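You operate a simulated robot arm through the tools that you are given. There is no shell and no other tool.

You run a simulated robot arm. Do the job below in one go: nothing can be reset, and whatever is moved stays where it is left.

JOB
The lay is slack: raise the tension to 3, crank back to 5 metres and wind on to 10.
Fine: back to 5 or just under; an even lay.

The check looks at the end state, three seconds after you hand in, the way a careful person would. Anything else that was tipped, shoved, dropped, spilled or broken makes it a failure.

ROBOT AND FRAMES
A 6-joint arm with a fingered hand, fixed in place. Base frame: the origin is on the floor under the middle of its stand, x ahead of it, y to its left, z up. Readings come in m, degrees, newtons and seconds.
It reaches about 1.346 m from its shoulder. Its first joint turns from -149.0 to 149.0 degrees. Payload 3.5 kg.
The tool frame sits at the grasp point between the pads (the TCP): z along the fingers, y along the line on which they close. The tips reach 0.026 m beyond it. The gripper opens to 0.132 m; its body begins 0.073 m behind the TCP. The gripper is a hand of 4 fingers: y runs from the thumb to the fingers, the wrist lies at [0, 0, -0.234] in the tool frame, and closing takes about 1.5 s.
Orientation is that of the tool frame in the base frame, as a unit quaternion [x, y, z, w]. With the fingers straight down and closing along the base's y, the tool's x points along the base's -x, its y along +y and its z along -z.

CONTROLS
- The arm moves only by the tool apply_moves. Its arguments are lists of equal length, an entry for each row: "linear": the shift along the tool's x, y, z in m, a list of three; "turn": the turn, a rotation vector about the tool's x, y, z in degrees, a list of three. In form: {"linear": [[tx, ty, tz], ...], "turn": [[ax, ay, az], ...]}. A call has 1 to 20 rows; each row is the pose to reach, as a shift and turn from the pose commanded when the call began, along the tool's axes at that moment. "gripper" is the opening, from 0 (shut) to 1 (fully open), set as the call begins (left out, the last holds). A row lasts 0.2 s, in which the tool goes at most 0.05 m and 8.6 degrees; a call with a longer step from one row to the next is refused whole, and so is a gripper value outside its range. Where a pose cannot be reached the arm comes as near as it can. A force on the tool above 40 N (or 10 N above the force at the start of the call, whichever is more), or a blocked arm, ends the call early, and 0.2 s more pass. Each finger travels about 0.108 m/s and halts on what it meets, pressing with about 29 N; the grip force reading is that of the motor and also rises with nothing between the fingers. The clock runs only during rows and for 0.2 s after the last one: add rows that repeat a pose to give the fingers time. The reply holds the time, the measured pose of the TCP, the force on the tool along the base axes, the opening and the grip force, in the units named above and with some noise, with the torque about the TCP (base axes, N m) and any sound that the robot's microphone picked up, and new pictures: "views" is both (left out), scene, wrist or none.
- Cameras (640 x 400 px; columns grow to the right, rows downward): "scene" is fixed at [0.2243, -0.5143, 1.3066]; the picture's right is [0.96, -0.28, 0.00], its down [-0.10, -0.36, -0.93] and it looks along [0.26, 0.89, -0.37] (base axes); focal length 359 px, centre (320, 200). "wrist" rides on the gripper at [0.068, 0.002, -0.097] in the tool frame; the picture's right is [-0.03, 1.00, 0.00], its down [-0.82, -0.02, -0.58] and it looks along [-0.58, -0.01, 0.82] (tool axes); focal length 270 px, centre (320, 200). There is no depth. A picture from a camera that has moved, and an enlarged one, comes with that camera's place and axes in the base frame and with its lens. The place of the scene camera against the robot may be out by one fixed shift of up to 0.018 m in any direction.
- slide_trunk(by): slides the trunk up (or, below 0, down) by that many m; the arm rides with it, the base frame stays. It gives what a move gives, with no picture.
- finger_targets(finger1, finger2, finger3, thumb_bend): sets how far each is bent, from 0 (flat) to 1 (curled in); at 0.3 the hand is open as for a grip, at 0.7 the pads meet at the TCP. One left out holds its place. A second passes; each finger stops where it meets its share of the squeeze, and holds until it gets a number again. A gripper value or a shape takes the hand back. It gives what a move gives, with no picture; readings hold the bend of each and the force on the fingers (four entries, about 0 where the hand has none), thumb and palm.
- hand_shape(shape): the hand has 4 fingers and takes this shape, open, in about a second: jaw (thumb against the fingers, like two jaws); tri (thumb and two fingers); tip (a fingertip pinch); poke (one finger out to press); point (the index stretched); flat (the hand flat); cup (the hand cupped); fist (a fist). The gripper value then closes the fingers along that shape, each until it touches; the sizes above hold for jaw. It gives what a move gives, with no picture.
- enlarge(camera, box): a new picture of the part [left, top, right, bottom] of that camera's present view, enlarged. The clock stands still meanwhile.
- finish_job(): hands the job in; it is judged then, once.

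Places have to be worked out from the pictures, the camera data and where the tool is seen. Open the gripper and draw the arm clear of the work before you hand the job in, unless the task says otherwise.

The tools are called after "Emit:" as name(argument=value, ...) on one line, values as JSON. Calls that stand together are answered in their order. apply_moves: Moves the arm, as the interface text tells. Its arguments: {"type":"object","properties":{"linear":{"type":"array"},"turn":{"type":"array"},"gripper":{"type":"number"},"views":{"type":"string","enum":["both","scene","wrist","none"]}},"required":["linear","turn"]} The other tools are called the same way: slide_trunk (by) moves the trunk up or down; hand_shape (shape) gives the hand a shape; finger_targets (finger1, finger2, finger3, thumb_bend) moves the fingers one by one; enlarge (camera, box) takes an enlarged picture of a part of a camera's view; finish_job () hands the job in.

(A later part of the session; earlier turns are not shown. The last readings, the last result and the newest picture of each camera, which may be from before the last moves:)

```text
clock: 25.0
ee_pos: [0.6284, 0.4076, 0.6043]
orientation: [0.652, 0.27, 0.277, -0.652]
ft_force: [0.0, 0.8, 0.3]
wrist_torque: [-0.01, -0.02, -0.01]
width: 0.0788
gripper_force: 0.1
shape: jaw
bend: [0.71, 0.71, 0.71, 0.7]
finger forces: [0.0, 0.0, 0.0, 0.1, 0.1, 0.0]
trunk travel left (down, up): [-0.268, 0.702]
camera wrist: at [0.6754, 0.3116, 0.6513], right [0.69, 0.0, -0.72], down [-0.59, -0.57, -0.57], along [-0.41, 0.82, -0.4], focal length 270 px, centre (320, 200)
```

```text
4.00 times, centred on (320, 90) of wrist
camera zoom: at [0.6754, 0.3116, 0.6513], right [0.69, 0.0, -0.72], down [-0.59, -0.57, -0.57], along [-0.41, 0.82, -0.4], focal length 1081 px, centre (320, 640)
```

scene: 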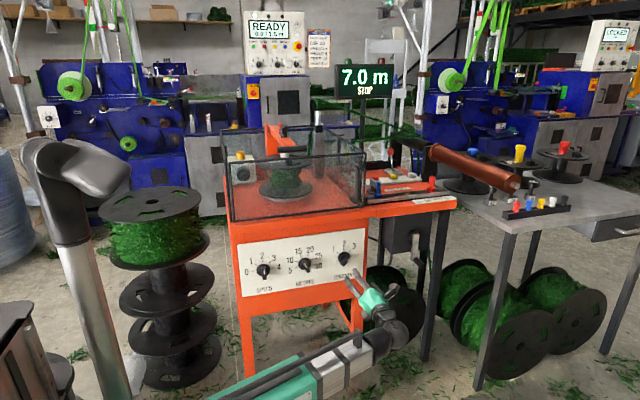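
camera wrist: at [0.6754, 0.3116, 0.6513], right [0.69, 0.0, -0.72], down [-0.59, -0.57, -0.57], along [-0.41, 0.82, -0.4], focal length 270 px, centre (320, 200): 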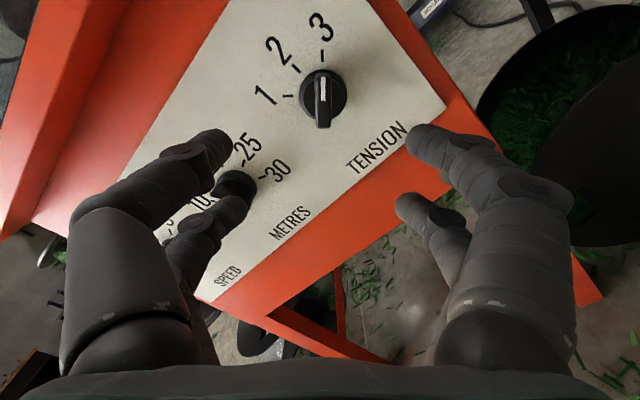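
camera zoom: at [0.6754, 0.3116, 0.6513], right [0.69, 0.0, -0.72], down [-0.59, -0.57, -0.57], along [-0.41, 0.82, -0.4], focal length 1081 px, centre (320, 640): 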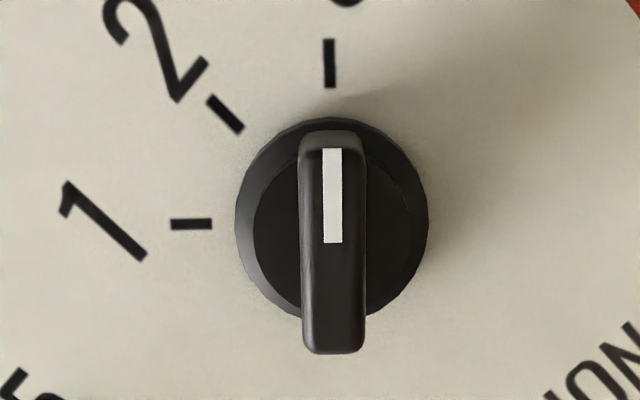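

TENSION is at 3. Next is METRES, which should go from 15 to 10 so the machine stops at 10: I move across to x ≈ 0.48 and roll to −22.5° to match its bar.

Emit:
apply_moves(linear=[[-0.0116, -0.0116, 0], [-0.0233, -0.0233, 0], [-0.0349, -0.0349, 0], [-0.0465, -0.0465, 0], [-0.0582, -0.0582, 0], [-0.0698, -0.0698, 0], [-0.0814, -0.0814, 0], [-0.0931, -0.0931, 0], [-0.1047, -0.1047, 0]], turn=[[0, 0, -7.5], [0, 0, -15], [0, 0, -22.5], [0, 0, -30], [0, 0, -37.5], [0, 0, -45], [0, 0, -52.5], [0, 0, -60], [0, 0, -67.5]], views="both")

```text
clock: 27.0
ee_pos: [0.5021, 0.4199, 0.6035]
orientation: [0.392, 0.587, 0.593, -0.388]
ft_force: [-0.8, 0.5, 0.5]
wrist_torque: [0.02, 0.0, -0.02]
width: 0.0791
gripper_force: 0.1
shape: jaw
bend: [0.71, 0.71, 0.71, 0.7]
finger forces: [0.0, 0.1, 0.0, 0.0, 0.1, 0.0]
out of reach, approached as far as the arm can: row 8, 9
trunk travel left (down, up): [-0.268, 0.702]
camera wrist: at [0.4761, 0.3224, 0.6675], right [0.93, -0.01, 0.37], down [0.3, -0.58, -0.76], along [0.22, 0.82, -0.53], focal length 270 px, centre (320, 200)
```

scene: 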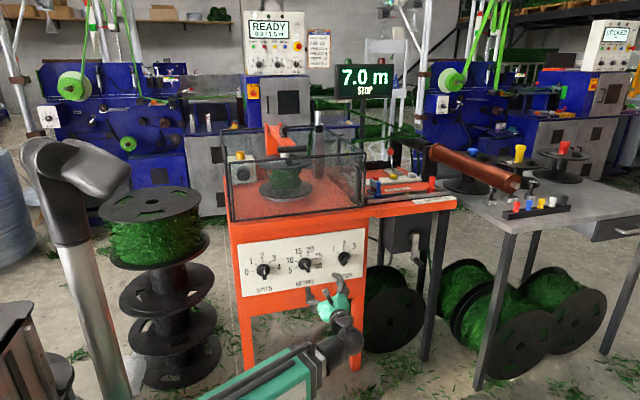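
wrist: 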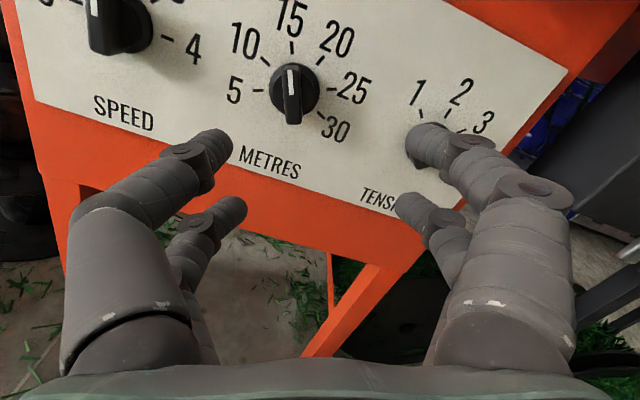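

The arm's shortest reach limits me here, but closer to the panel it will be fine. I advance 6 cm and recheck alignment with the METRES knob.

Emit:
apply_moves(linear=[[0, 0, 0.03], [0, 0, 0.06], [0, 0, 0.065]], turn=[[0, 0, 0], [0, 0, 0], [0, 0, 0]], views="wrist")

Emit:
enlarge(camera="wrist", box=[220, 60, 420, 185])

```text
clock: 27.8
ee_pos: [0.5046, 0.4831, 0.6043]
orientation: [0.392, 0.586, 0.593, -0.388]
ft_force: [0.3, -0.8, 0.5]
wrist_torque: [0.0, -0.03, 0.02]
width: 0.0788
gripper_force: 0.1
shape: jaw
bend: [0.71, 0.71, 0.71, 0.7]
finger forces: [0.0, 0.1, 0.0, 0.1, 0.0, 0.0]
trunk travel left (down, up): [-0.268, 0.702]
camera wrist: at [0.4769, 0.3876, 0.6676], right [0.93, -0.01, 0.37], down [0.29, -0.58, -0.76], along [0.22, 0.82, -0.53], focal length 270 px, centre (320, 200)
```

wrist: 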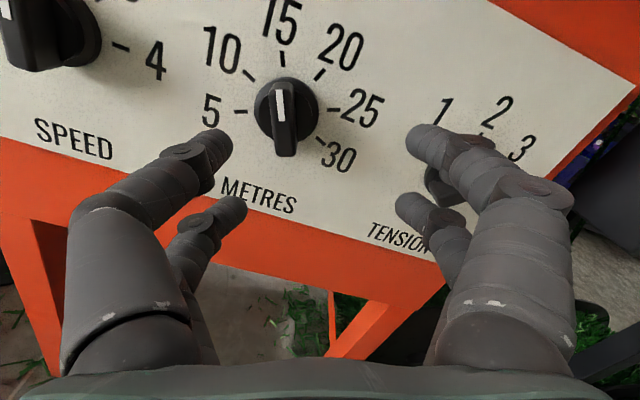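

```text
3.20 times, centred on (320, 122) of wrist
camera zoom: at [0.4769, 0.3876, 0.6676], right [0.93, -0.01, 0.37], down [0.29, -0.58, -0.76], along [0.22, 0.82, -0.53], focal length 865 px, centre (320, 448)
```

zoom: 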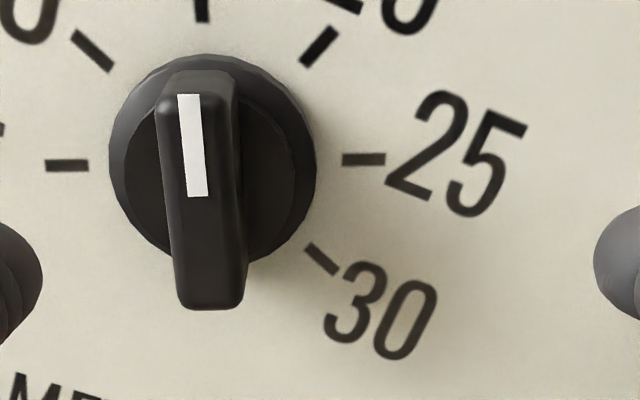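

The METRES knob axis is about 27 mm to my left at the same height, and the bar is parallel to the jaw. I shift over and advance so the tips straddle its bar.

Emit:
apply_moves(linear=[[0.004, -0.01, 0.01], [0.01, -0.0249, 0.02], [0.01, -0.0249, 0.04], [0.01, -0.0249, 0.055], [0.01, -0.0249, 0.062]], turn=[[0, 0, 0], [0, 0, 0], [0, 0, 0], [0, 0, 0], [0, 0, 0]], views="wrist")

Emit:
enlarge(camera="wrist", box=[220, 100, 420, 225])

```text
clock: 29.0
ee_pos: [0.4775, 0.5459, 0.6046]
orientation: [0.392, 0.587, 0.593, -0.389]
ft_force: [-0.4, 0.0, -0.7]
wrist_torque: [0.0, -0.01, 0.01]
width: 0.0788
gripper_force: 0.0
shape: jaw
bend: [0.71, 0.71, 0.71, 0.7]
finger forces: [0.1, 0.0, 0.0, 0.0, 0.0, 0.0]
trunk travel left (down, up): [-0.268, 0.702]
camera wrist: at [0.4506, 0.45, 0.6677], right [0.93, -0.01, 0.37], down [0.29, -0.58, -0.76], along [0.22, 0.82, -0.53], focal length 270 px, centre (320, 200)
```

wrist: 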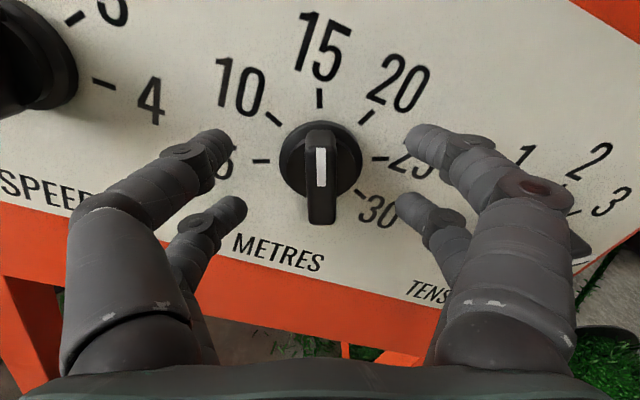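

```text
3.20 times, centred on (320, 162) of wrist
camera zoom: at [0.4506, 0.45, 0.6677], right [0.93, -0.01, 0.37], down [0.29, -0.58, -0.76], along [0.22, 0.82, -0.53], focal length 865 px, centre (320, 320)
```

zoom: 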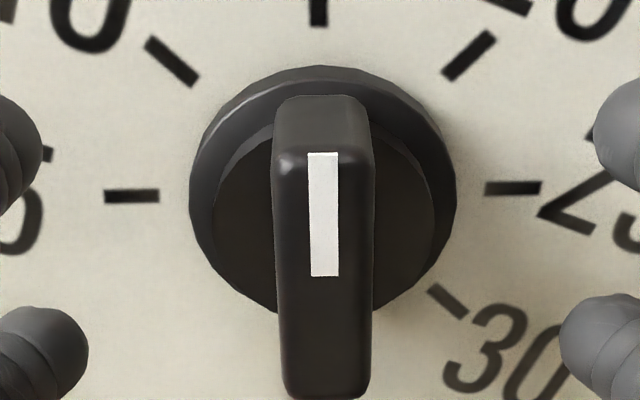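

Well centred on the METRES bar. I go 3 mm deeper and close the jaw on it.

Emit:
apply_moves(linear=[[0, 0, 0.003], [0, 0, 0.003], [0, 0, 0.003], [0, 0, 0.003], [0, 0, 0.003], [0, 0, 0.003], [0, 0, 0.003]], turn=[[0, 0, 0], [0, 0, 0], [0, 0, 0], [0, 0, 0], [0, 0, 0], [0, 0, 0], [0, 0, 0]], gripper=0.0, views="wrist")

```text
clock: 30.6
ee_pos: [0.4773, 0.5494, 0.6053]
orientation: [0.392, 0.586, 0.593, -0.388]
ft_force: [-1.4, 10.8, 1.5]
wrist_torque: [0.07, -0.01, 0.05]
width: 0.009
gripper_force: 29.2
shape: jaw
bend: [0.72, 0.72, 0.71, 0.7]
finger forces: [25.4, 25.3, 25.6, 0.0, 25.9, 0.1]
trunk travel left (down, up): [-0.268, 0.702]
camera wrist: at [0.4503, 0.4532, 0.6676], right [0.93, -0.01, 0.37], down [0.29, -0.58, -0.76], along [0.22, 0.82, -0.53], focal length 270 px, centre (320, 200)
```

wrist: 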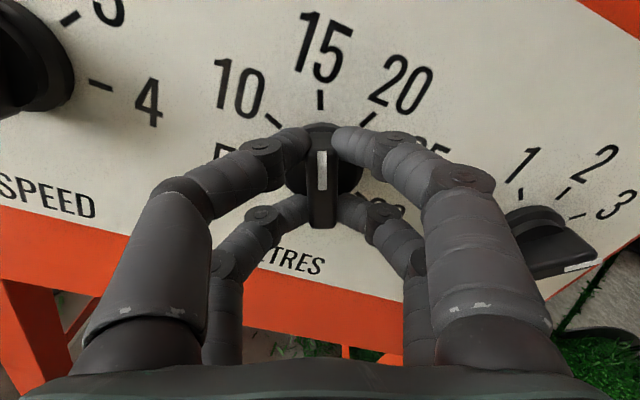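

Gripped. I roll −45° to bring the METRES pointer from 15 to 10.

Emit:
apply_moves(linear=[[0, 0, 0], [0, 0, 0], [0, 0, 0], [0, 0, 0], [0, 0, 0], [0, 0, 0], [0, 0, 0], [0, 0, 0], [0, 0, 0]], turn=[[0, 0, -5], [0, 0, -10], [0, 0, -15], [0, 0, -20], [0, 0, -25], [0, 0, -30], [0, 0, -35], [0, 0, -40], [0, 0, -45]], views="wrist")

```text
clock: 32.6
ee_pos: [0.4763, 0.5492, 0.6034]
orientation: [0.137, 0.694, 0.695, -0.131]
ft_force: [-14.2, 7.4, -15.2]
wrist_torque: [-0.36, 0.08, 0.4]
width: 0.0086
gripper_force: 28.7
shape: jaw
bend: [0.72, 0.72, 0.71, 0.7]
finger forces: [24.0, 22.9, 32.4, 0.1, 33.7, 0.0]
trunk travel left (down, up): [-0.268, 0.702]
camera wrist: at [0.412, 0.4536, 0.6303], right [0.4, 0.0, 0.92], down [0.75, -0.58, -0.33], along [0.54, 0.81, -0.23], focal length 270 px, centre (320, 200)
```

wrist: 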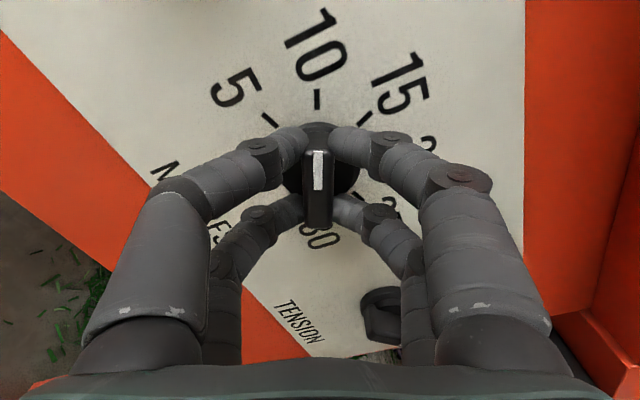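

The pointer lines up with the 10 tick. I open the jaw, back off, and check both knobs.

Emit:
apply_moves(linear=[[0, 0, 0], [0, 0, 0], [0, 0, 0], [0, 0, 0]], turn=[[0, 0, 0], [0, 0, 0], [0, 0, 0], [0, 0, 0]], gripper=0.6, views="none")

Emit:
apply_moves(linear=[[0, 0, -0.03], [0, 0, -0.06]], turn=[[0, 0, 0], [0, 0, 0]], views="both")

Emit:
enlarge(camera="scene", box=[230, 220, 390, 320])

Emit:
enlarge(camera="wrist", box=[220, 20, 420, 145])

```text
clock: 33.6
ee_pos: [0.4789, 0.5488, 0.6049]
orientation: [0.14, 0.691, 0.697, -0.132]
ft_force: [-0.3, -0.1, 0.2]
wrist_torque: [0.02, 0.01, 0.01]
width: 0.0789
gripper_force: 0.0
shape: jaw
bend: [0.71, 0.71, 0.71, 0.7]
finger forces: [0.0, 0.0, 0.0, 0.0, 0.1, 0.0]
trunk travel left (down, up): [-0.268, 0.702]
```

```text
clock: 34.2
ee_pos: [0.4764, 0.4877, 0.604]
orientation: [0.138, 0.693, 0.696, -0.131]
ft_force: [0.5, 0.1, -0.1]
wrist_torque: [0.0, 0.0, 0.01]
width: 0.0787
gripper_force: 0.1
shape: jaw
bend: [0.71, 0.71, 0.71, 0.7]
finger forces: [0.1, 0.0, 0.0, 0.0, 0.1, 0.1]
trunk travel left (down, up): [-0.268, 0.702]
camera wrist: at [0.4118, 0.3926, 0.631], right [0.4, -0.01, 0.92], down [0.74, -0.58, -0.33], along [0.54, 0.81, -0.23], focal length 270 px, centre (320, 200)
```

scene: 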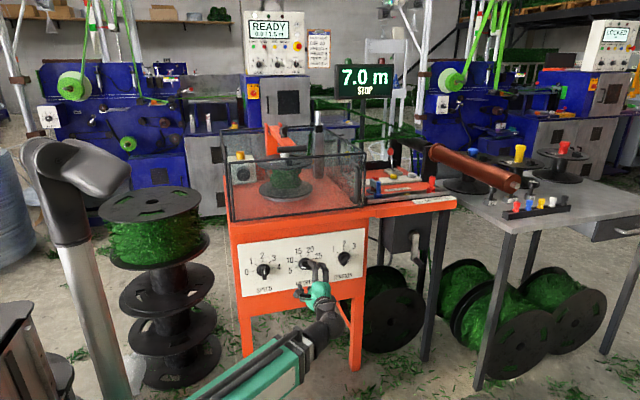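
wrist: 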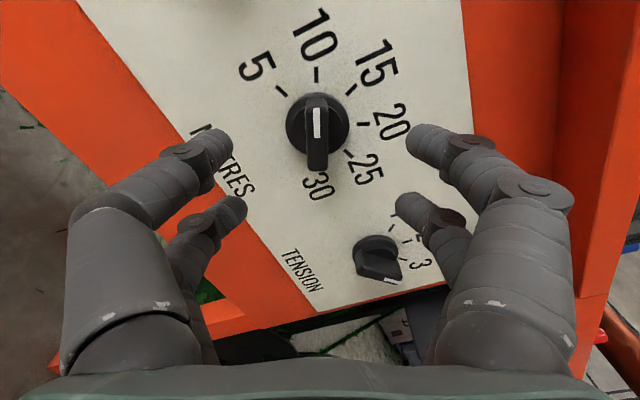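

```text
4.00 times, centred on (310, 270) of scene
camera zoom: at [0.2243, -0.5143, 1.3066], right [0.96, -0.28, 0.0], down [-0.1, -0.36, -0.93], along [0.26, 0.89, -0.37], focal length 1436 px, centre (360, -80)
```

zoom: 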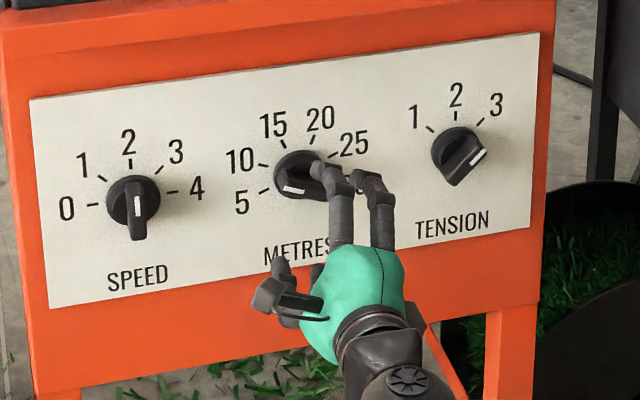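

```text
3.20 times, centred on (320, 82) of wrist
camera zoom: at [0.4118, 0.3926, 0.631], right [0.4, -0.01, 0.92], down [0.74, -0.58, -0.33], along [0.54, 0.81, -0.23], focal length 865 px, centre (320, 576)
```

zoom: 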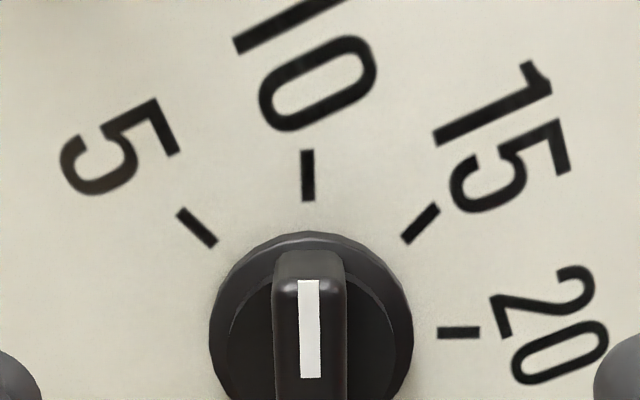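

METRES now points at 10 and TENSION at 3. I retreat toward x ≈ 0.78, y ≈ 0.25 with the hand level, to look at the crank and prepare a single-finger shape for pushing its handle.

Emit:
apply_moves(linear=[[0, 0, -0.03], [-0.02, 0.0083, -0.065], [-0.055, 0.0228, -0.1], [-0.092, 0.0381, -0.13], [-0.129, 0.0535, -0.155], [-0.166, 0.0688, -0.18], [-0.203, 0.0841, -0.205], [-0.24, 0.0995, -0.225], [-0.277, 0.1148, -0.24], [-0.277, 0.1148, -0.24]], turn=[[0, 0, 0], [0, 0, 7.5], [0, 0, 15], [0, 0, 22.5], [0, 0, 30], [0, 0, 37.5], [0, 0, 45], [0, 0, 52.5], [0, 0, 60], [0, 0, 67.5]], views="none")

Emit:
hand_shape(shape="poke")

Emit:
apply_moves(linear=[[0, 0, 0]], turn=[[0, 0, 0]], views="both")

Emit:
enlarge(camera="scene", box=[340, 200, 460, 350])

```text
refused: row 3 steps farther than a row can; nothing moved
```

```text
clock: 35.1
ee_pos: [0.4765, 0.489, 0.604]
orientation: [0.138, 0.692, 0.696, -0.131]
ft_force: [0.1, 0.9, 0.4]
wrist_torque: [-0.03, -0.04, 0.0]
width: 0.0001
gripper_force: 0.0
shape: poke
bend: [1.0, 1.0, 1.0, 0.34]
finger forces: [0.0, 0.1, 0.0, 0.0, 0.0, 0.0]
trunk travel left (down, up): [-0.268, 0.702]
```

```text
clock: 35.5
ee_pos: [0.4773, 0.4886, 0.6034]
orientation: [0.138, 0.692, 0.697, -0.131]
ft_force: [-1.1, 0.0, -0.1]
wrist_torque: [-0.01, -0.03, 0.01]
width: 0.0
gripper_force: 0.1
shape: poke
bend: [1.0, 1.0, 1.0, 0.34]
finger forces: [0.0, 0.0, 0.1, 0.1, 0.0, 0.1]
trunk travel left (down, up): [-0.268, 0.702]
camera wrist: at [0.412, 0.3928, 0.6311], right [0.4, -0.01, 0.92], down [0.74, -0.58, -0.33], along [0.54, 0.81, -0.23], focal length 270 px, centre (320, 200)
```

scene: 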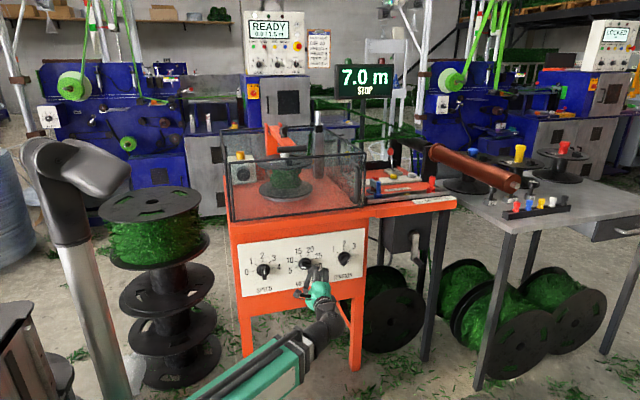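
wrist: 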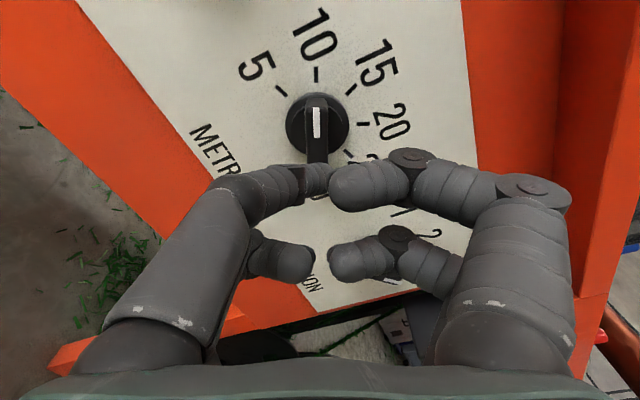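

```text
2.67 times, centred on (400, 275) of scene
camera zoom: at [0.2243, -0.5143, 1.3066], right [0.96, -0.28, 0.0], down [-0.1, -0.36, -0.93], along [0.26, 0.89, -0.37], focal length 957 px, centre (107, 0)
```

zoom: 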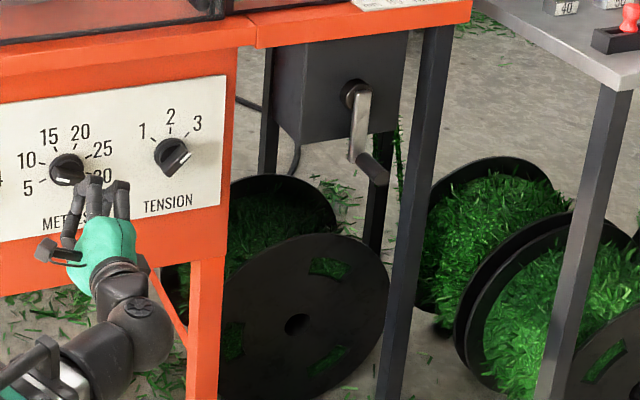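

That batch's move was refused for a too-long step, and the hand took the poke shape in place, curled well clear of the knob. I retreat now with shorter steps.

Emit:
apply_moves(linear=[[0, 0, -0.04], [-0.02, 0.0083, -0.075], [-0.05, 0.0207, -0.105], [-0.085, 0.0352, -0.13], [-0.12, 0.0497, -0.155], [-0.155, 0.0642, -0.18], [-0.19, 0.0787, -0.2], [-0.225, 0.0932, -0.22], [-0.26, 0.1077, -0.24], [-0.277, 0.1148, -0.25]], turn=[[0, 0, 0], [0, 0, 7.5], [0, 0, 15], [0, 0, 22.5], [0, 0, 30], [0, 0, 37.5], [0, 0, 45], [0, 0, 52.5], [0, 0, 60], [0, 0, 67.5]], views="both")

```text
clock: 37.7
ee_pos: [0.7744, 0.2344, 0.6048]
orientation: [0.499, 0.498, 0.504, -0.498]
ft_force: [-0.8, 0.5, -0.3]
wrist_torque: [0.01, 0.0, 0.0]
width: 0.0001
gripper_force: 0.1
shape: poke
bend: [1.0, 1.0, 1.0, 0.34]
finger forces: [0.0, 0.0, 0.0, 0.1, 0.0, 0.1]
out of reach, approached as far as the arm can: row 1, 2
trunk travel left (down, up): [-0.268, 0.702]
camera wrist: at [0.7743, 0.1385, 0.6726], right [1.0, -0.01, -0.02], down [-0.02, -0.57, -0.82], along [0.0, 0.82, -0.57], focal length 270 px, centre (320, 200)
```

scene: 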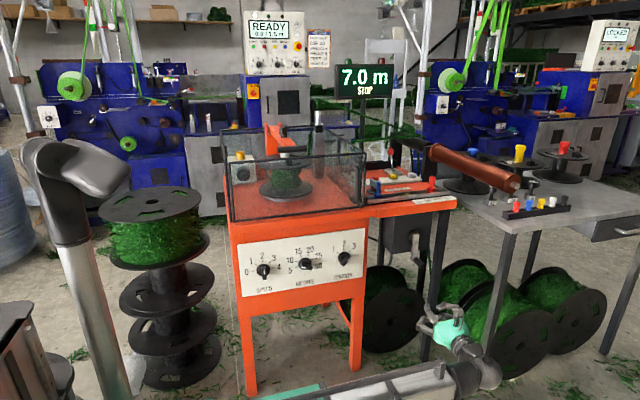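
wrist: 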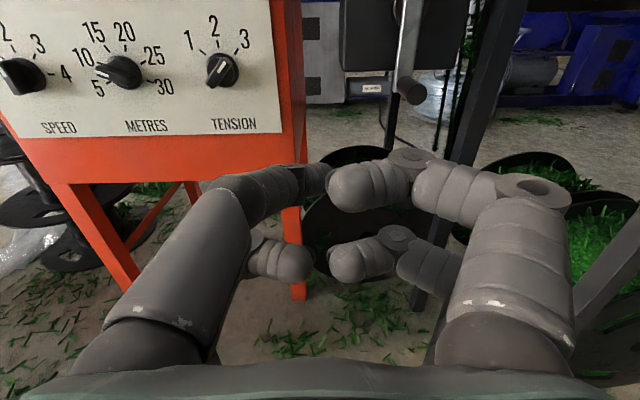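

Now in free space. I try the "point" shape to see how far one finger stands out.

Emit:
hand_shape(shape="point")

Emit:
enlarge(camera="wrist", box=[0, 0, 640, 400])

Emit:
enlarge(camera="scene", box=[390, 270, 530, 400])

Emit:
enlarge(camera="wrist", box=[340, 0, 480, 120])

```text
clock: 38.6
ee_pos: [0.7747, 0.235, 0.6045]
orientation: [0.498, 0.499, 0.506, -0.497]
ft_force: [0.6, 1.2, 0.0]
wrist_torque: [0.03, -0.01, 0.01]
width: 0.0
gripper_force: 0.1
shape: point
bend: [0.24, 0.99, 1.0, 0.39]
finger forces: [0.0, 0.0, 0.0, 0.1, 0.1, 0.0]
trunk travel left (down, up): [-0.268, 0.702]
```

```text
1.00 times, centred on (320, 200) of wrist (not enlarged: the box is as wide or as high as the picture)
camera zoom: at [0.7736, 0.1389, 0.6726], right [1.0, -0.01, -0.02], down [-0.02, -0.57, -0.82], along [0.0, 0.82, -0.57], focal length 270 px, centre (320, 200)
```

zoom: 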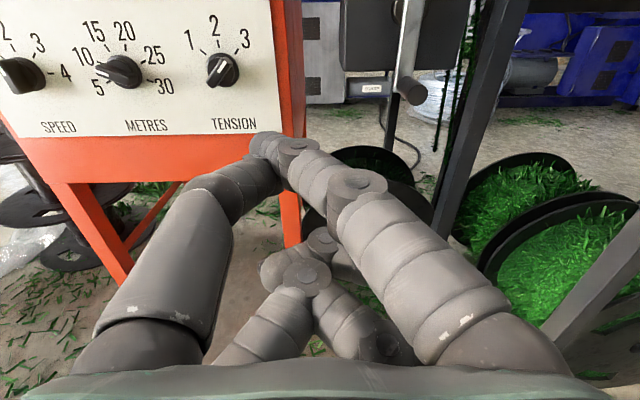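

```text
3.08 times, centred on (460, 335) of scene
camera zoom: at [0.2243, -0.5143, 1.3066], right [0.96, -0.28, 0.0], down [-0.1, -0.36, -0.93], along [0.26, 0.89, -0.37], focal length 1104 px, centre (-111, -215)
```

zoom: 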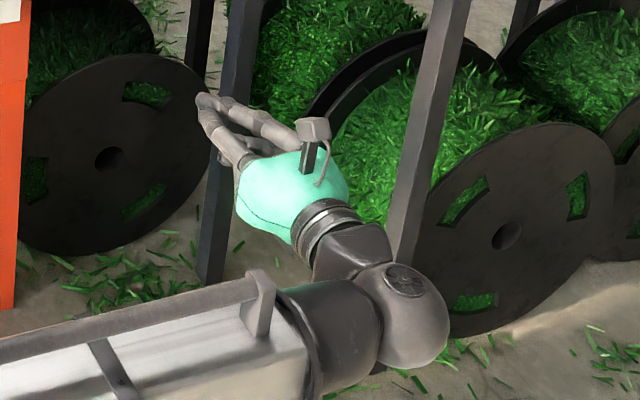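

```text
3.33 times, centred on (410, 60) of wrist
camera zoom: at [0.7736, 0.1389, 0.6726], right [1.0, -0.01, -0.02], down [-0.02, -0.57, -0.82], along [0.0, 0.82, -0.57], focal length 901 px, centre (20, 667)
```

zoom: 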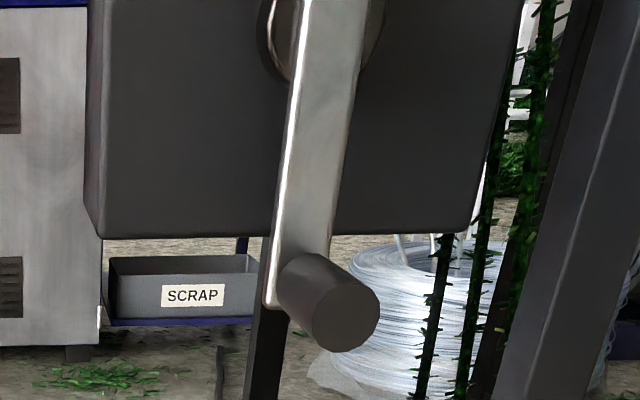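

The point shape isn't a clean single probe, so I'll cage the crank handle inside the jaw instead. Triangulation puts the handle at about x 0.892, z 0.589, y 0.468–0.523, and the pivot at z ≈ 0.68. I go back to the jaw and raise the trunk so the wrist is at pivot height.

Emit:
hand_shape(shape="jaw")

Emit:
slide_trunk(by=0.0755)

Emit:
apply_moves(linear=[[0, 0, 0], [0, 0.03, 0], [0, 0.06, 0], [0, 0.09, 0.02], [0, 0.118, 0.04]], turn=[[0, 0, 0], [0, 0, 0], [0, 0, 0], [0, 0, 0], [0, 0, 0]], gripper=0.6, views="both")

Emit:
enlarge(camera="wrist", box=[220, 0, 420, 125])

```text
clock: 39.5
ee_pos: [0.7743, 0.2364, 0.6046]
orientation: [0.499, 0.498, 0.506, -0.497]
ft_force: [0.0, 0.0, -0.3]
wrist_torque: [0.0, 0.0, 0.02]
width: 0.1319
gripper_force: 0.0
shape: jaw
bend: [0.3, 0.3, 0.3, 0.3]
finger forces: [0.1, 0.0, 0.0, 0.0, 0.0, 0.0]
trunk travel left (down, up): [-0.268, 0.702]
```

```text
clock: 40.6
ee_pos: [0.7748, 0.2354, 0.6794]
orientation: [0.498, 0.499, 0.506, -0.498]
ft_force: [-0.9, 0.8, 0.0]
wrist_torque: [-0.02, 0.03, -0.01]
width: 0.1319
gripper_force: 0.1
shape: jaw
bend: [0.3, 0.3, 0.3, 0.3]
finger forces: [0.1, 0.1, 0.0, 0.0, 0.0, 0.1]
trunk travel left (down, up): [-0.344, 0.626]
```

```text
clock: 41.8
ee_pos: [0.8943, 0.273, 0.6802]
orientation: [0.499, 0.497, 0.506, -0.497]
ft_force: [0.0, 0.7, 0.1]
wrist_torque: [-0.02, 0.0, 0.01]
width: 0.0798
gripper_force: 0.1
shape: jaw
bend: [0.71, 0.71, 0.71, 0.7]
finger forces: [0.1, 0.1, 0.0, 0.0, 0.1, 0.0]
trunk travel left (down, up): [-0.344, 0.626]
camera wrist: at [0.8934, 0.1776, 0.7484], right [1.0, -0.01, -0.02], down [-0.02, -0.57, -0.82], along [0.0, 0.82, -0.57], focal length 270 px, centre (320, 200)
```

scene: 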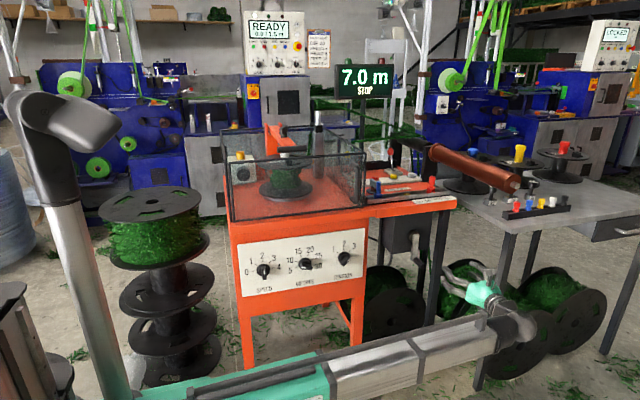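
wrist: 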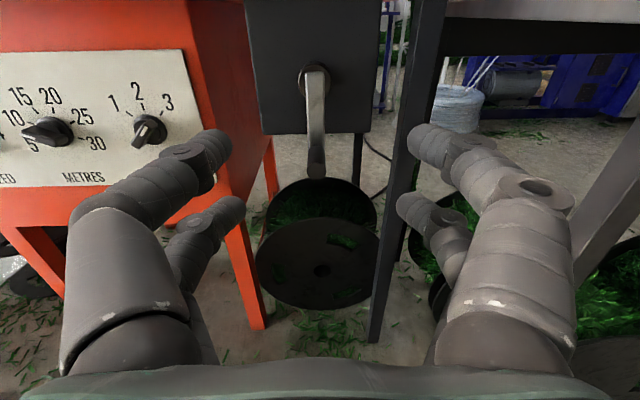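

```text
3.20 times, centred on (320, 62) of wrist
camera zoom: at [0.8934, 0.1776, 0.7484], right [1.0, -0.01, -0.02], down [-0.02, -0.57, -0.82], along [0.0, 0.82, -0.57], focal length 865 px, centre (320, 640)
```

zoom: 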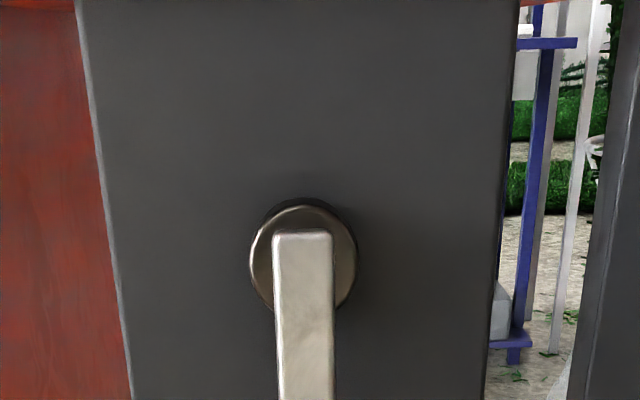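

The crank is straight ahead. I enlarge the lower part of it to measure the handle end.

Emit:
enlarge(camera="wrist", box=[240, 50, 400, 190])

```text
2.86 times, centred on (320, 120) of wrist
camera zoom: at [0.8934, 0.1776, 0.7484], right [1.0, -0.01, -0.02], down [-0.02, -0.57, -0.82], along [0.0, 0.82, -0.57], focal length 772 px, centre (320, 429)
```

zoom: 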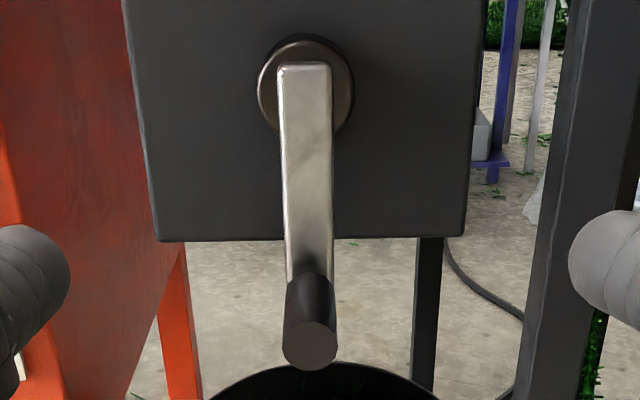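

Handle end is at about [0.890, 0.468, 0.588], pivot at [0.890, –, 0.679], radius 91 mm. I pitch the hand 21° down and bring the open jaw just in front of the handle.

Emit:
apply_moves(linear=[[-0.021, -0.001, 0.035], [-0.042, -0.002, 0.07], [-0.063, -0.003, 0.105], [-0.085, -0.0043, 0.1484]], turn=[[0, -5.3, 0], [0, -10.6, 0], [0, -15.9, 0], [0, -21.2, 0]], views="both")

Emit:
enlarge(camera="scene", box=[380, 200, 500, 320])

```text
clock: 42.8
ee_pos: [0.8906, 0.422, 0.5961]
orientation: [0.584, 0.581, 0.406, -0.396]
ft_force: [0.0, -0.7, -0.2]
wrist_torque: [0.0, -0.02, 0.02]
width: 0.0797
gripper_force: 0.0
shape: jaw
bend: [0.71, 0.71, 0.71, 0.7]
finger forces: [0.0, 0.0, 0.1, 0.0, 0.0, 0.0]
out of reach, approached as far as the arm can: row 2, 3
trunk travel left (down, up): [-0.344, 0.626]
camera wrist: at [0.8902, 0.3576, 0.6944], right [1.0, -0.02, -0.02], down [-0.02, -0.83, -0.56], along [0.0, 0.56, -0.83], focal length 270 px, centre (320, 200)
```

scene: 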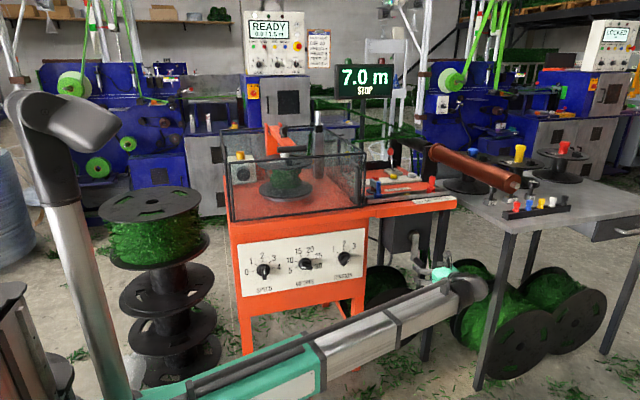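
wrist: 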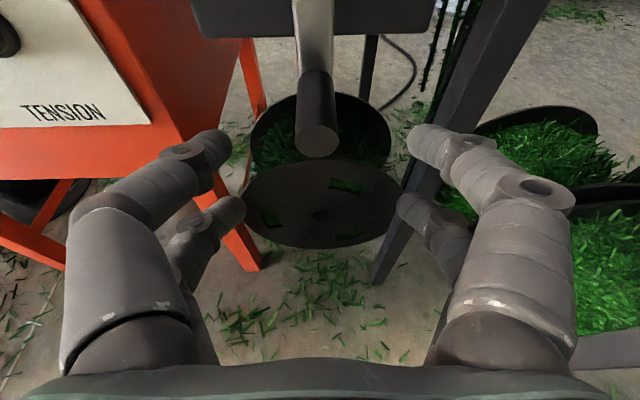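

```text
3.33 times, centred on (440, 260) of scene
camera zoom: at [0.2243, -0.5143, 1.3066], right [0.96, -0.28, 0.0], down [-0.1, -0.36, -0.93], along [0.26, 0.89, -0.37], focal length 1196 px, centre (-80, 0)
```

zoom: 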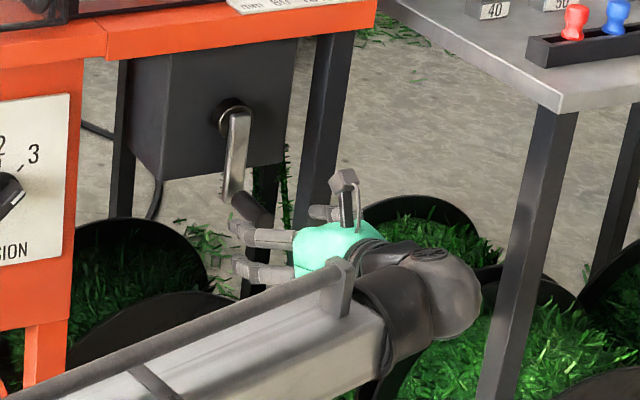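

The handle end shows where I computed it. I advance 58 mm straight along +y so the handle sits between the digits.

Emit:
apply_moves(linear=[[0.007, -0.001, 0.018], [0.014, -0.001, 0.036], [0.021, -0.001, 0.0541]], turn=[[0, 0, 0], [0, 0, 0], [0, 0, 0]], views="wrist")

Emit:
enlarge(camera="scene", box=[380, 210, 480, 310])

```text
clock: 43.6
ee_pos: [0.8907, 0.4805, 0.5956]
orientation: [0.583, 0.58, 0.407, -0.397]
ft_force: [0.7, 0.6, 0.2]
wrist_torque: [-0.01, 0.0, 0.05]
width: 0.0798
gripper_force: 0.0
shape: jaw
bend: [0.71, 0.71, 0.71, 0.7]
finger forces: [0.1, 0.0, 0.0, 0.1, 0.0, 0.0]
trunk travel left (down, up): [-0.344, 0.626]
camera wrist: at [0.8897, 0.4153, 0.6946], right [1.0, -0.02, -0.02], down [-0.02, -0.83, -0.56], along [0.0, 0.56, -0.83], focal length 270 px, centre (320, 200)
```

wrist: 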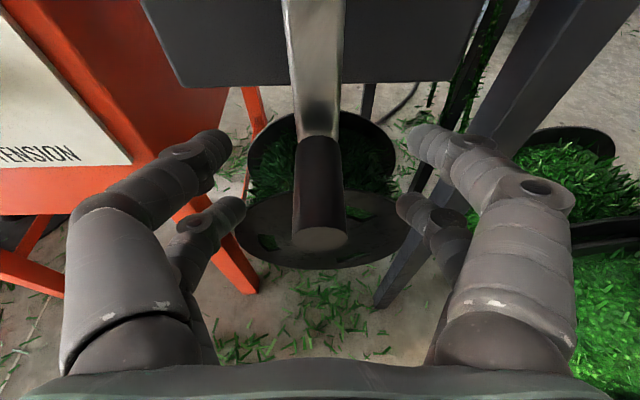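

```text
4.00 times, centred on (430, 260) of scene
camera zoom: at [0.2243, -0.5143, 1.3066], right [0.96, -0.28, 0.0], down [-0.1, -0.36, -0.93], along [0.26, 0.89, -0.37], focal length 1436 px, centre (-120, -40)
```

zoom: 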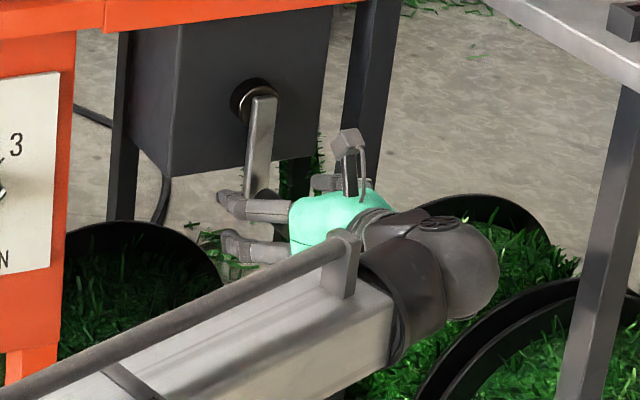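

The handle lies between the two pairs of digits. I close the jaw to cage it.

Emit:
apply_moves(linear=[[0, 0, 0], [0, 0, 0], [0, 0, 0], [0, 0, 0], [0, 0, 0], [0, 0, 0], [0, 0, 0]], turn=[[0, 0, 0], [0, 0, 0], [0, 0, 0], [0, 0, 0], [0, 0, 0], [0, 0, 0], [0, 0, 0]], gripper=0.0, views="wrist")

Emit:
enlarge(camera="wrist", box=[220, 80, 420, 280])

```text
clock: 45.2
ee_pos: [0.8902, 0.482, 0.5966]
orientation: [0.583, 0.58, 0.407, -0.398]
ft_force: [0.2, 6.2, 1.8]
wrist_torque: [0.28, -0.01, -0.07]
width: 0.0
gripper_force: 28.6
shape: jaw
bend: [0.69, 0.69, 0.69, 0.71]
finger forces: [0.1, 0.0, 0.0, 0.1, 0.1, 0.1]
trunk travel left (down, up): [-0.344, 0.626]
camera wrist: at [0.8892, 0.4155, 0.6948], right [1.0, -0.02, -0.02], down [-0.02, -0.83, -0.56], along [0.0, 0.56, -0.83], focal length 270 px, centre (320, 200)
```

wrist: 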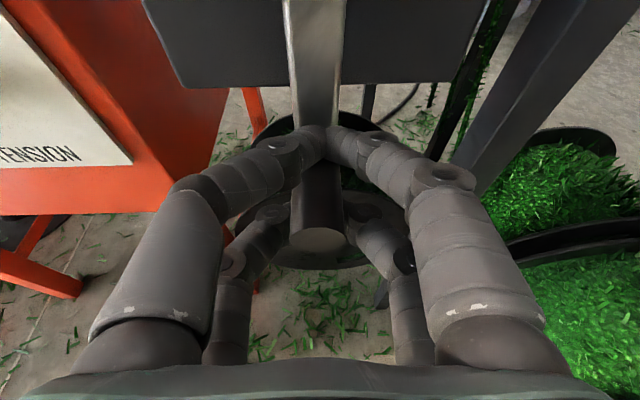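

```text
2.00 times, centred on (320, 180) of wrist
camera zoom: at [0.8892, 0.4155, 0.6948], right [1.0, -0.02, -0.02], down [-0.02, -0.83, -0.56], along [0.0, 0.56, -0.83], focal length 541 px, centre (320, 240)
```

zoom: 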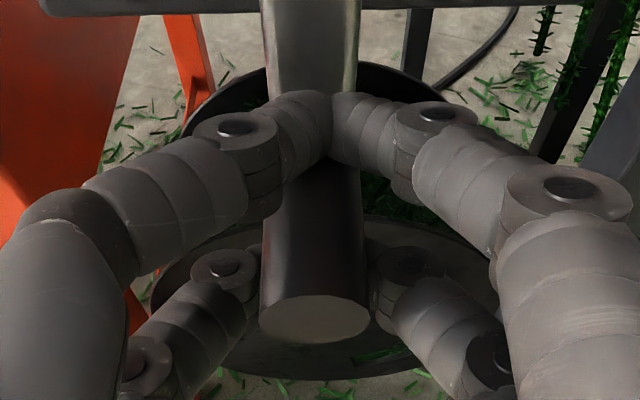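

The handle is caged with no clamping load. I test a small counter-clockwise arc (36°) to see whether the crank moves and which way the counter goes.

Emit:
apply_moves(linear=[[0.0017, 0.0189, -0.0007], [0.0067, 0.037, -0.0028], [0.0148, 0.0535, -0.0063]], turn=[[0, 0.48, 0], [0, 1.9, 0], [0, 4.15, 0]], views="both")

Emit:
enlarge(camera="scene", box=[320, 50, 400, 110])

Emit:
enlarge(camera="scene", box=[380, 210, 480, 310])

```text
clock: 46.0
ee_pos: [0.944, 0.4788, 0.6104]
orientation: [0.569, 0.566, 0.427, -0.417]
ft_force: [3.0, 2.8, -8.0]
wrist_torque: [0.0, -0.18, -0.02]
width: 0.0
gripper_force: 29.1
shape: jaw
bend: [0.69, 0.69, 0.69, 0.71]
finger forces: [0.0, 0.0, 0.0, 0.1, 0.0, 0.1]
trunk travel left (down, up): [-0.344, 0.626]
camera wrist: at [0.9437, 0.4074, 0.7039], right [1.0, -0.02, -0.02], down [-0.02, -0.79, -0.62], along [0.0, 0.62, -0.79], focal length 270 px, centre (320, 200)
```

scene: 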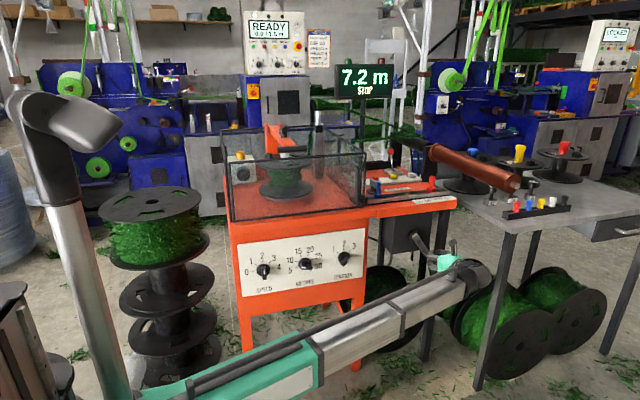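
wrist: 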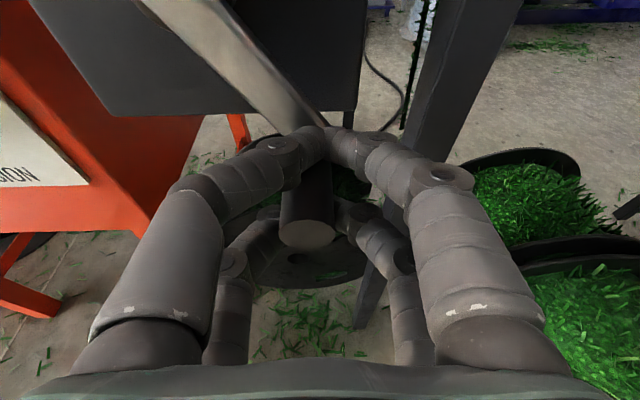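

```text
6.67 times, centred on (360, 80) of scene
camera zoom: at [0.2243, -0.5143, 1.3066], right [0.96, -0.28, 0.0], down [-0.1, -0.36, -0.93], along [0.26, 0.89, -0.37], focal length 2393 px, centre (53, 1000)
```

zoom: 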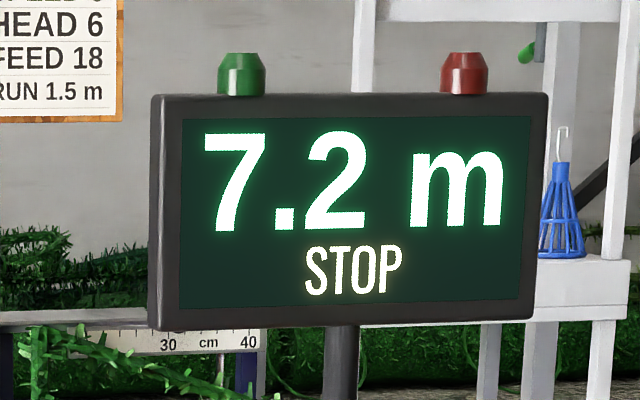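

```text
4.00 times, centred on (430, 260) of scene
camera zoom: at [0.2243, -0.5143, 1.3066], right [0.96, -0.28, 0.0], down [-0.1, -0.36, -0.93], along [0.26, 0.89, -0.37], focal length 1436 px, centre (-120, -40)
```

zoom: 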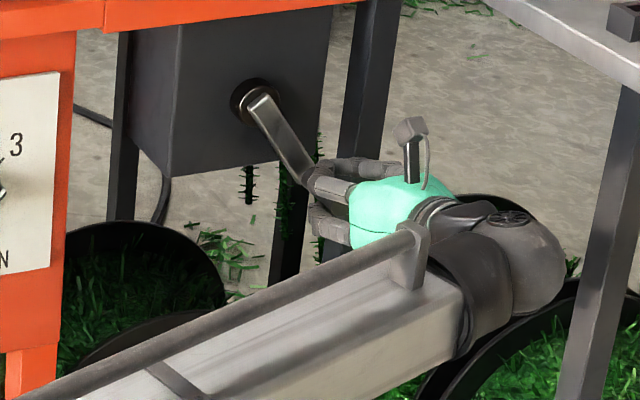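

The crank turns freely, but counter-clockwise winds on (7.0 → 7.2 for 36°, so about 2 m per turn). I reverse and go clockwise, first to 84° past the bottom, then check.

Emit:
apply_moves(linear=[[-0.0083, -0.0165, 0.0028], [-0.0134, -0.0346, 0.0046], [-0.0152, -0.0535, 0.0052], [-0.0134, -0.0724, 0.0046], [-0.0083, -0.0905, 0.0028], [0, -0.107, 0], [0.0111, -0.1211, -0.0037], [0.0246, -0.1323, -0.0081], [0.0399, -0.14, -0.013], [0.0562, -0.144, -0.0182]], turn=[[0, -2.25, 0], [0, -3.67, 0], [0, -4.15, 0], [0, -3.67, 0], [0, -2.25, 0], [0, 0, 0], [0, 2.99, 0], [0, 6.54, 0], [0, 10.51, 0], [0, 14.72, 0]], views="both")

Emit:
enlarge(camera="scene", box=[320, 50, 400, 110])

Emit:
enlarge(camera="scene", box=[370, 200, 470, 300])

```text
clock: 48.2
ee_pos: [0.7982, 0.4815, 0.6716]
orientation: [0.508, 0.509, 0.495, -0.488]
ft_force: [-1.9, -0.2, -3.2]
wrist_torque: [-0.05, 0.06, 0.03]
width: 0.0002
gripper_force: 28.7
shape: jaw
bend: [0.68, 0.69, 0.68, 0.71]
finger forces: [0.1, 0.0, 0.1, 0.0, 0.1, 0.0]
trunk travel left (down, up): [-0.344, 0.626]
camera wrist: at [0.7977, 0.3869, 0.7427], right [1.0, -0.01, -0.02], down [-0.02, -0.6, -0.8], along [0.0, 0.8, -0.6], focal length 270 px, centre (320, 200)
```

scene: 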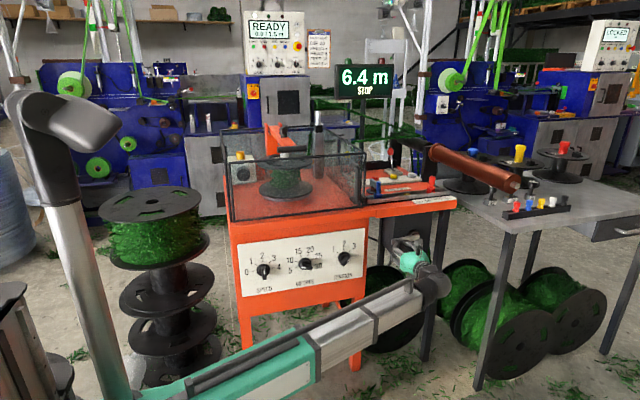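
wrist: 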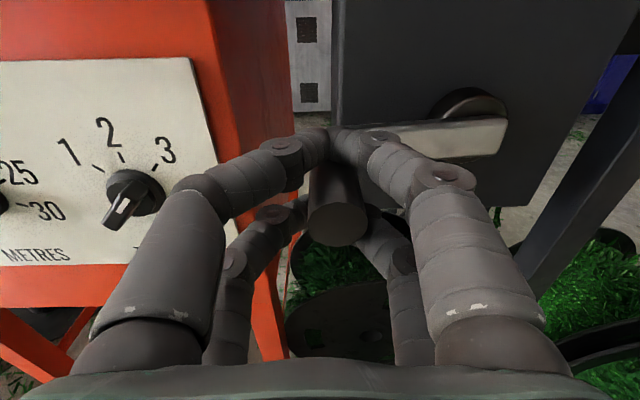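

```text
6.67 times, centred on (360, 80) of scene
camera zoom: at [0.2243, -0.5143, 1.3066], right [0.96, -0.28, 0.0], down [-0.1, -0.36, -0.93], along [0.26, 0.89, -0.37], focal length 2393 px, centre (53, 1000)
```

zoom: 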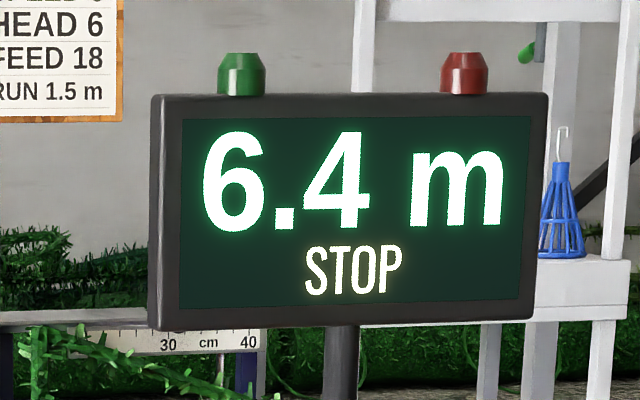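

```text
4.00 times, centred on (420, 250) of scene
camera zoom: at [0.2243, -0.5143, 1.3066], right [0.96, -0.28, 0.0], down [-0.1, -0.36, -0.93], along [0.26, 0.89, -0.37], focal length 1436 px, centre (-80, 0)
```

zoom: 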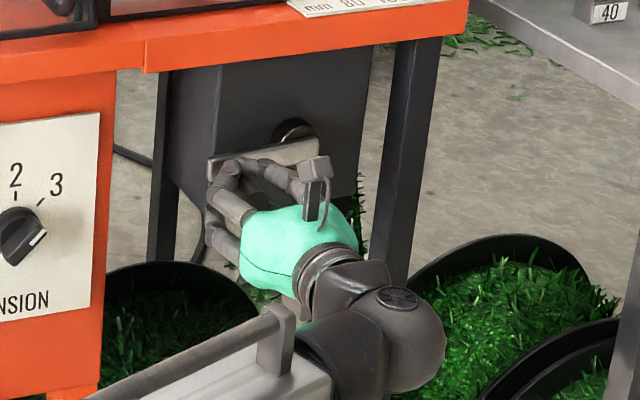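

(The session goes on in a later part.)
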